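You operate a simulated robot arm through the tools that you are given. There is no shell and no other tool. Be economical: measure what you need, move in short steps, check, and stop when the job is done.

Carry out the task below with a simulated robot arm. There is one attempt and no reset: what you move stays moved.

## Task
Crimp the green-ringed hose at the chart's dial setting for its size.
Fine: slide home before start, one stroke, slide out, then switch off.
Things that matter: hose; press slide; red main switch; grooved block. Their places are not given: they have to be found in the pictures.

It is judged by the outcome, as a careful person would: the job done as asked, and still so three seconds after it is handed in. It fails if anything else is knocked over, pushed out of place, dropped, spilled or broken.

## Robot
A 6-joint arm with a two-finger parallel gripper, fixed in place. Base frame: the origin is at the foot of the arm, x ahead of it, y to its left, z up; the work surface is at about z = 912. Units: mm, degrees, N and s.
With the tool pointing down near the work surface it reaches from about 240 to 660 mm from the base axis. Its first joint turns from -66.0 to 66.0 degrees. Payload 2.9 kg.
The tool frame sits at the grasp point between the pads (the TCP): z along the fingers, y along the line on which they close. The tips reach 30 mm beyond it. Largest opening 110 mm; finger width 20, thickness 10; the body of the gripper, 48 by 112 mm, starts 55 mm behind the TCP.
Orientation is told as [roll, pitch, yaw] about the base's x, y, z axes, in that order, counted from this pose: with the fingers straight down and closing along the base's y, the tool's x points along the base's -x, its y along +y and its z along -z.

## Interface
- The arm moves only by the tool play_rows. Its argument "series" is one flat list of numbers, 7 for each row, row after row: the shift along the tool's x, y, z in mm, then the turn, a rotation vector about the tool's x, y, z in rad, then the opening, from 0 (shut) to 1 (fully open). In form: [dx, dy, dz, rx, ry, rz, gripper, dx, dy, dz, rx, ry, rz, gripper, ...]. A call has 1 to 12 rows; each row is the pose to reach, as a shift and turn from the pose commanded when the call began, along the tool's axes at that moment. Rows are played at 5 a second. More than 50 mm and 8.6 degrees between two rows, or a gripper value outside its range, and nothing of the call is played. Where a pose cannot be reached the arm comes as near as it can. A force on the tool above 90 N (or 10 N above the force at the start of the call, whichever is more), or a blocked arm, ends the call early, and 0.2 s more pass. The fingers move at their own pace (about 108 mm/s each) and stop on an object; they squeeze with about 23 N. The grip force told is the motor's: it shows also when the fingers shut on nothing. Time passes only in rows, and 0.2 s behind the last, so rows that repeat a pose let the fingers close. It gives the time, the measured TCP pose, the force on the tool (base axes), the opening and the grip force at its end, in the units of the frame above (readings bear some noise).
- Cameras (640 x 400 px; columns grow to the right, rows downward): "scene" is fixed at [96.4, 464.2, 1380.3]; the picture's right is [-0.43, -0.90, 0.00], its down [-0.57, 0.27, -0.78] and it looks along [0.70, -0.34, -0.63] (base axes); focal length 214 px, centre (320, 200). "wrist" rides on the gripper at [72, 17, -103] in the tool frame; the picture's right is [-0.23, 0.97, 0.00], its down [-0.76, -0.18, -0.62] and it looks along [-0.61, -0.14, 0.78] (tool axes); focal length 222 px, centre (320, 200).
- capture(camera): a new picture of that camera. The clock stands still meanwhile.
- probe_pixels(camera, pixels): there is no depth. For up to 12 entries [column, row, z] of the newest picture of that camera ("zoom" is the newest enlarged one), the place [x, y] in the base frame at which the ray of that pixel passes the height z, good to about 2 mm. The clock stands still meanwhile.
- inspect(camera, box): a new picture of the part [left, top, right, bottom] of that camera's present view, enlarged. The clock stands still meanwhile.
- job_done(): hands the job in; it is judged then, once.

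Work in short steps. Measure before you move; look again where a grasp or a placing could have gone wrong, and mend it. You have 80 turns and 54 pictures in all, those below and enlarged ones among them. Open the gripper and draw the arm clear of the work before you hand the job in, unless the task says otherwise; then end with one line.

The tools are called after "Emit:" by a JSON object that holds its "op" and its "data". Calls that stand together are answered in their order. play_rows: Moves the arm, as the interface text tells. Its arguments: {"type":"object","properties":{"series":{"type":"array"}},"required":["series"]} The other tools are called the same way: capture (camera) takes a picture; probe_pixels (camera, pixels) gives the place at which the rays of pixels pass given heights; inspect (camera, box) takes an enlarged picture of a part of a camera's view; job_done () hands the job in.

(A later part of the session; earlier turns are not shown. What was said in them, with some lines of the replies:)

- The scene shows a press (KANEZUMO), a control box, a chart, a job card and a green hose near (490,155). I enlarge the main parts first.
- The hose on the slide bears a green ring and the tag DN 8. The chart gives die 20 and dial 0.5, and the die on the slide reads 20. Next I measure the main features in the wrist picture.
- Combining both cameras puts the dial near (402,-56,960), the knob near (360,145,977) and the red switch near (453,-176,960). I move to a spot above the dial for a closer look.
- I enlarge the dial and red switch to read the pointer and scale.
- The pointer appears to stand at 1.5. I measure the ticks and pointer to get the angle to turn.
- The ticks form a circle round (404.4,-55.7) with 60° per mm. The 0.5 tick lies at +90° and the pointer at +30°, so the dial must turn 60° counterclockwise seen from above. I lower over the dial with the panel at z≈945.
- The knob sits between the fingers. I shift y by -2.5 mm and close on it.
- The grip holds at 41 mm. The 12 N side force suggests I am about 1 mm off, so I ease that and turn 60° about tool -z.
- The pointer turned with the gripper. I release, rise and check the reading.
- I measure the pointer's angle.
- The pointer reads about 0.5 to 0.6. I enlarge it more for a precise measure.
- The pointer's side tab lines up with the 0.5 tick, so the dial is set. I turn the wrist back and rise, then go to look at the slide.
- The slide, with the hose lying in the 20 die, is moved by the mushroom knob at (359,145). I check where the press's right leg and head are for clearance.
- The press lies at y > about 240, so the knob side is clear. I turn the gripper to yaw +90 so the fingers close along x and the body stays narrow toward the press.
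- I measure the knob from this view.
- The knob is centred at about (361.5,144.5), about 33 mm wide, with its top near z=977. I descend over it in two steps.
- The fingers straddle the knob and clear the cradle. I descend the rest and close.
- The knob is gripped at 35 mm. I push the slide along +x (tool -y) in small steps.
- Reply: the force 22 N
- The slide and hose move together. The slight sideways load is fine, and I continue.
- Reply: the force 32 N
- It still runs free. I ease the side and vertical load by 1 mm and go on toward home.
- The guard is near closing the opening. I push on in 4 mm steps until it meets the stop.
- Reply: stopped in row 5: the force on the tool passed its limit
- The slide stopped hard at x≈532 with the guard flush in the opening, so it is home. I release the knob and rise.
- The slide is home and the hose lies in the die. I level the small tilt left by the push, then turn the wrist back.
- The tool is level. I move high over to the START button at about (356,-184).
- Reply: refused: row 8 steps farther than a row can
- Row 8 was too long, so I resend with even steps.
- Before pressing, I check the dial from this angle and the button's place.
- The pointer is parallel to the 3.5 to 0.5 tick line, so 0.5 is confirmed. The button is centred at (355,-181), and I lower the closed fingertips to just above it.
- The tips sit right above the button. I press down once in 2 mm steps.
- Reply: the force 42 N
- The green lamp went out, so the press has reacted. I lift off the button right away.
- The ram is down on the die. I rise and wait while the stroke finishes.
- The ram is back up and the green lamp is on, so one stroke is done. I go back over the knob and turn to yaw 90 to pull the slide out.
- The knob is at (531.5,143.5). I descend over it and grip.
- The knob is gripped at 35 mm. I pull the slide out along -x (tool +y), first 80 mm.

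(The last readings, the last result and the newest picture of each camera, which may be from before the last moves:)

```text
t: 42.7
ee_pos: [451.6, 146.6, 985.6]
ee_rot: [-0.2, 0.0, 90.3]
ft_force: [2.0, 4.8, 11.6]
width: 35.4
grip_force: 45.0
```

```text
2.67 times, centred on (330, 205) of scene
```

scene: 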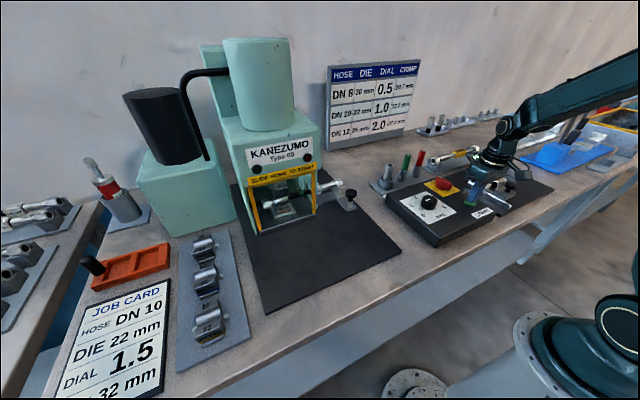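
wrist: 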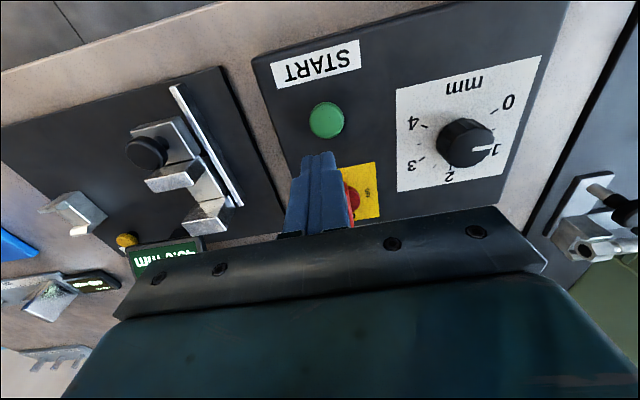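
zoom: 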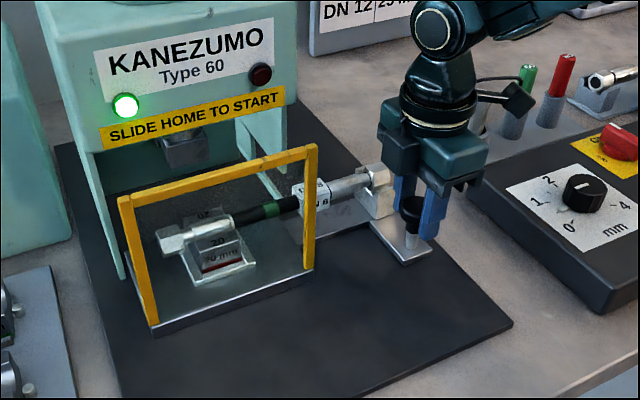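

It slides freely. I pull the remaining 90 mm to the outer position.

Emit:
{"op": "play_rows", "data": {"series": [0, 8, 0, 0, 0, 0, 0.2, 0, 16, 0, 0, 0, 0, 0.2, 0, 24, 0, 0, 0, 0, 0.2, 0, 32, 0, 0, 0, 0, 0.2, 0, 40, 0, 0, 0, 0, 0.2, 0, 48, 0, 0, 0, 0, 0.2, 0, 56, 0, 0, 0, 0, 0.2, 0, 64, 0, 0, 0, 0, 0.2, 0, 72, 0, 0, 0, 0, 0.2, 0, 80, 0, 0, 0, 0, 0.2, 0, 86, 0, 0, 0, 0, 0.2, 0, 90.5, 0, 0, 0, 0, 0.2]}}

Emit:
{"op": "inspect", "data": {"camera": "scene", "box": [230, 150, 430, 300]}}

```text
t: 45.3
ee_pos: [361.8, 145.1, 983.1]
ee_rot: [-0.3, 0.0, 90.0]
ft_force: [6.1, 2.1, 22.8]
width: 35.2
grip_force: 44.9
```

```text
2.67 times, centred on (330, 225) of scene
```

zoom: 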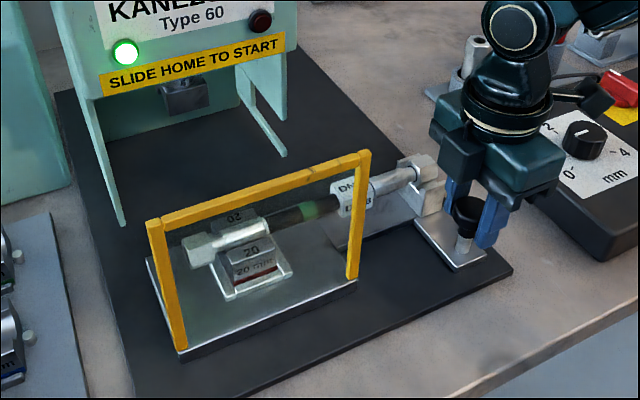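

The slide is out at its starting place (x≈361.5) with the crimped hose still on it. I release, rise and turn the wrist back.

Emit:
{"op": "play_rows", "data": {"series": [0, 0, 0, 0, 0, 0, 0.48, 0, 0, 0, 0, 0, 0, 0.48, 0, 0, -20, 0, 0, 0, 0.48, 0, 0, -60, 0, 0, 0, 0.48, 0, 0, -100, 0, 0, 0, 0.48, 0, 0, -145, 0, 0, 0, 0.48]}}

Emit:
{"op": "play_rows", "data": {"series": [0, 0, 0, 0, 0, 0.131, 0.48, 0, 0, 0, 0, 0, 0.262, 0.48, 0, 0, 0, 0, 0, 0.393, 0.48, 0, 0, 0, 0, 0, 0.524, 0.48, 0, 0, 0, 0, 0, 0.655, 0.48, 0, 0, 0, 0, 0, 0.786, 0.48, 0, 0, 0, 0, 0, 0.917, 0.48, 0, 0, 0, 0, 0, 1.048, 0.48, 0, 0, 0, 0, 0, 1.179, 0.48, 0, 0, 0, 0, 0, 1.31, 0.48, 0, 0, 0, 0, 0, 1.441, 0.48, 0, 0, 0, 0, 0, 1.571, 0.48]}}

```text
t: 46.7
ee_pos: [362.3, 140.3, 1129.0]
ee_rot: [0.0, 0.0, 90.1]
ft_force: [0.1, 0.2, 0.0]
width: 52.9
grip_force: 0.1
```

```text
t: 49.3
ee_pos: [360.6, 145.6, 1128.5]
ee_rot: [0.1, -0.2, -0.2]
ft_force: [-0.5, -0.5, -0.6]
width: 52.7
grip_force: 0.1
```

I move over toward the red switch for a close look.

Emit:
{"op": "play_rows", "data": {"series": [-9, -39, 0, 0, 0, 0, 0.6, -18, -78, 0, 0, 0, 0, 0.6, -27, -117, 0, 0, 0, 0, 0.6, -36, -156, 0, 0, 0, 0, 0.6, -45, -195, 0, 0, 0, 0, 0.8, -54, -234, 0, 0, 0, 0, 0.9, -63, -273, 0, 0, 0, 0, 1, -90, -312, 0, 0, 0, 0, 1, -90, -320, 30, 0, 0, 0, 1, -90, -320, 50, 0, 0, 0, 1]}}

Emit:
{"op": "capture", "data": {"camera": "wrist"}}

Emit:
{"op": "inspect", "data": {"camera": "wrist", "box": [250, 60, 410, 180]}}

```text
t: 51.5
ee_pos: [453.5, -174.4, 1078.7]
ee_rot: [0.0, -0.1, 0.0]
ft_force: [0.8, 1.6, 0.1]
width: 110.0
grip_force: 0.0
```

```text
14 pictures are left
```

wrist: 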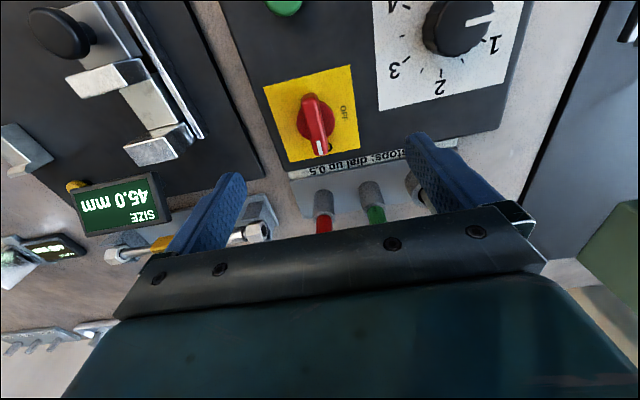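

```text
3.33 times, centred on (330, 120) of wrist
```

zoom: 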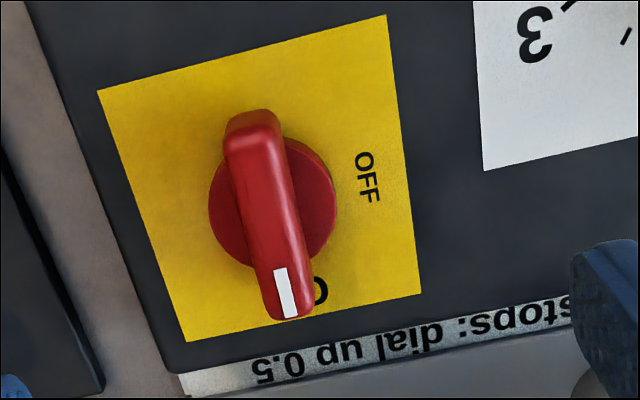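

The lever points to ON (+x) and OFF lies on its +y side, so it needs a 90° counterclockwise turn. I measure its centre.

Emit:
{"op": "probe_pixels", "data": {"camera": "zoom", "pixels": [[97, 91, 945], [386, 14, 945], [421, 293, 945], [187, 341, 945], [252, 125, 972], [288, 308, 972], [252, 125, 965], [288, 308, 965], [210, 208, 953], [336, 205, 953], [245, 215, 970], [295, 205, 970]]}}

Emit:
{"op": "inspect", "data": {"camera": "scene", "box": [410, 150, 490, 210]}}

```text
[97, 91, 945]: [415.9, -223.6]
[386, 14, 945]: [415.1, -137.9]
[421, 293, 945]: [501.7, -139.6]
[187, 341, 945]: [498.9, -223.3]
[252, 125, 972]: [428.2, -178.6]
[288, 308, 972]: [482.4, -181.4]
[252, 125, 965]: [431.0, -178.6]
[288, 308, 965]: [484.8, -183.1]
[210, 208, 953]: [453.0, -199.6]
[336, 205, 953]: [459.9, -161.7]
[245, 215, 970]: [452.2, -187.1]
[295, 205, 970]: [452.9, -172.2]
```

```text
6.67 times, centred on (450, 180) of scene
```

zoom: 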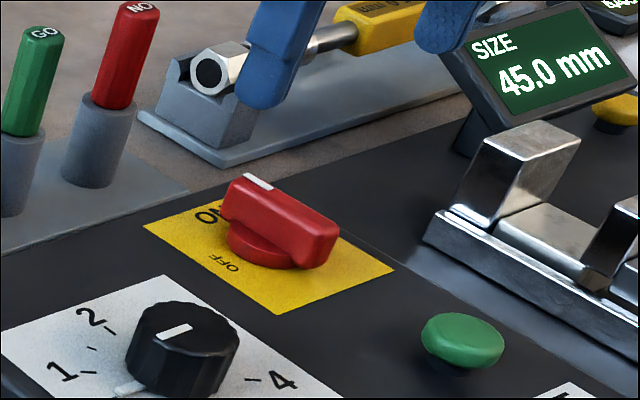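

The switch axis is near (457.5,-181) with the lever top about 972. I check the gauge pins' height against the swing of the gripper body.

Emit:
{"op": "probe_pixels", "data": {"camera": "scene", "pixels": [[415, 178, 915], [424, 152, 1000], [424, 152, 1020], [407, 155, 1000], [407, 182, 915], [441, 181, 975], [447, 184, 965]]}}

Emit:
{"op": "probe_pixels", "data": {"camera": "wrist", "pixels": [[323, 225, 960], [323, 195, 960], [375, 215, 960], [370, 187, 960], [323, 195, 930]]}}

```text
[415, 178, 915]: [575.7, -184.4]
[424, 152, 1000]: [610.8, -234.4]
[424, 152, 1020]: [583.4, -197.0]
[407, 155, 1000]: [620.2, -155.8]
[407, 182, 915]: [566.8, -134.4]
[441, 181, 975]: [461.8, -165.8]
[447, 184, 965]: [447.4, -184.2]
```

```text
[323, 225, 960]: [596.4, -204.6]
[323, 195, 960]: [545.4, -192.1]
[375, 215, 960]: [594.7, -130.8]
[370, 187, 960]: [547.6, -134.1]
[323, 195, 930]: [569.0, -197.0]
```

The pins stand at x≈575, clear of the body. I lower over the lever centre with the fingers either side.

Emit:
{"op": "play_rows", "data": {"series": [-3.5, -6.5, 0, 0, 0, 0, 0.45, -3.5, -6.5, 30, 0, 0, 0, 0.45, -3.5, -6.5, 60, 0, 0, 0, 0.45, -3.5, -6.5, 80, 0, 0, 0, 0.45, -3.5, -6.5, 90, 0, 0, 0, 0.45, -3.5, -6.5, 90, 0, 0, 0, 0.45]}}

Emit:
{"op": "inspect", "data": {"camera": "wrist", "box": [200, 80, 440, 230]}}

```text
t: 52.9
ee_pos: [456.6, -182.6, 989.0]
ee_rot: [0.0, -0.1, 0.1]
ft_force: [0.4, 0.0, -0.4]
width: 49.6
grip_force: 0.1
```

```text
2.67 times, centred on (320, 155) of wrist
```

zoom: 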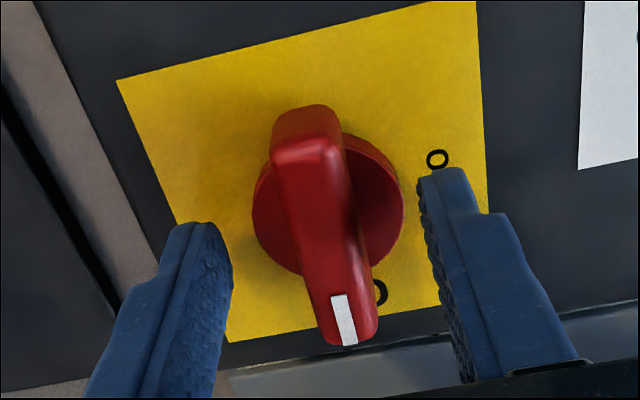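

The lever is centred between the fingers. I close on it.

Emit:
{"op": "play_rows", "data": {"series": [0, 1, 1, 0, 0, 0, 0.3, 0, 1, 1, 0, 0, 0, 0.05, 0, 1, 1, 0, 0, 0, 0, 0, 1, 1, 0, 0, 0, 0]}}

```text
t: 53.9
ee_pos: [455.0, -180.2, 988.3]
ee_rot: [0.2, 0.0, 0.1]
ft_force: [-0.3, 5.7, -0.7]
width: 16.0
grip_force: 44.5
```

It is gripped at 16 mm, the lever's width. I turn 90° toward OFF.

Emit:
{"op": "play_rows", "data": {"series": [0, 0, 0, 0, 0, -0.131, 0, 0, 0, 0, 0, 0, -0.262, 0, 0, 0, 0, 0, 0, -0.393, 0, 0, 0, 0, 0, 0, -0.524, 0, 0, 0, 0, 0, 0, -0.655, 0, 0, 0, 0, 0, 0, -0.786, 0, 0, 0, 0, 0, 0, -0.917, 0, 0, 0, 0, 0, 0, -1.048, 0, 0, 0, 0, 0, 0, -1.179, 0, 0, 0, 0, 0, 0, -1.31, 0, 0, 0, 0, 0, 0, -1.441, 0, 0, 0, 0, 0, 0, -1.571, 0]}}

Emit:
{"op": "capture", "data": {"camera": "scene"}}

```text
t: 56.5
ee_pos: [458.0, -181.9, 988.5]
ee_rot: [-0.6, 0.2, 90.2]
ft_force: [24.9, -28.6, -13.9]
width: 15.8
grip_force: 45.1
```

```text
10 pictures are left
```

scene: 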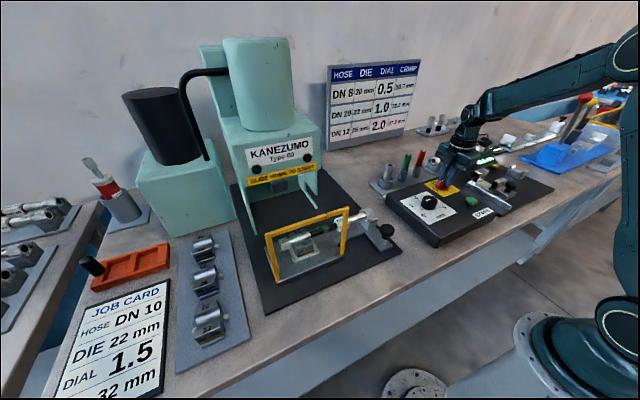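

The lamp is out, so the switch is off. I release, rise well clear and check.

Emit:
{"op": "play_rows", "data": {"series": [0, 0, 0, 0, 0, 0, 0.4, 0, 0, 0, 0, 0, 0, 0.45, 0, 0, -20, 0, 0, 0, 0.45, 0, 0, -60, 0, 0, 0, 0.45, 0, 0, -105, 0, 0, 0, 0.6, 0, 0, -150, 0, 0, 0, 1, 0, 0, -190, 0, 0, 0, 1, 0, 0, -190, 0, 0, 0, 1]}}

Emit:
{"op": "inspect", "data": {"camera": "scene", "box": [380, 130, 540, 240]}}

Emit:
{"op": "inspect", "data": {"camera": "scene", "box": [230, 130, 410, 290]}}

```text
t: 58.3
ee_pos: [452.5, -179.3, 1177.6]
ee_rot: [0.1, 0.0, 90.1]
ft_force: [0.9, -0.4, -0.6]
width: 110.0
grip_force: 0.1
```

```text
3.64 times, centred on (460, 185) of scene
```

zoom: 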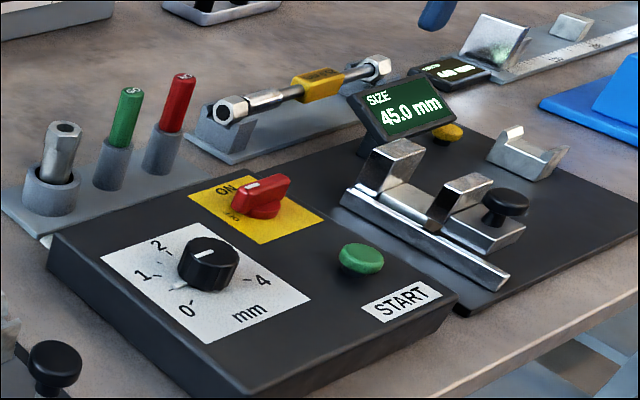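

```text
2.50 times, centred on (320, 210) of scene
```

zoom: 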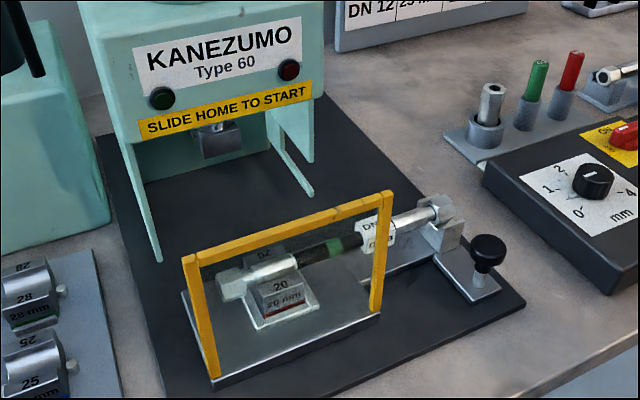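

The lever points to OFF, both lamps are dark, the slide is out with the hose on it, and the dial stays at 0.5. The arm is clear and the gripper open, so I hand in.

Emit:
{"op": "job_done", "data": {}}

```text
The job is handed in.
```

I crimped the green-ringed DN 8 hose in the 20 mm die with the dial at the chart's 0.5: slide home, one stroke, slide back out, then the main switch off. The job card beside the press asks for DN 10 at 1.5, so I went by the hose's tag and the chart instead. I did not gauge the finished crimp.
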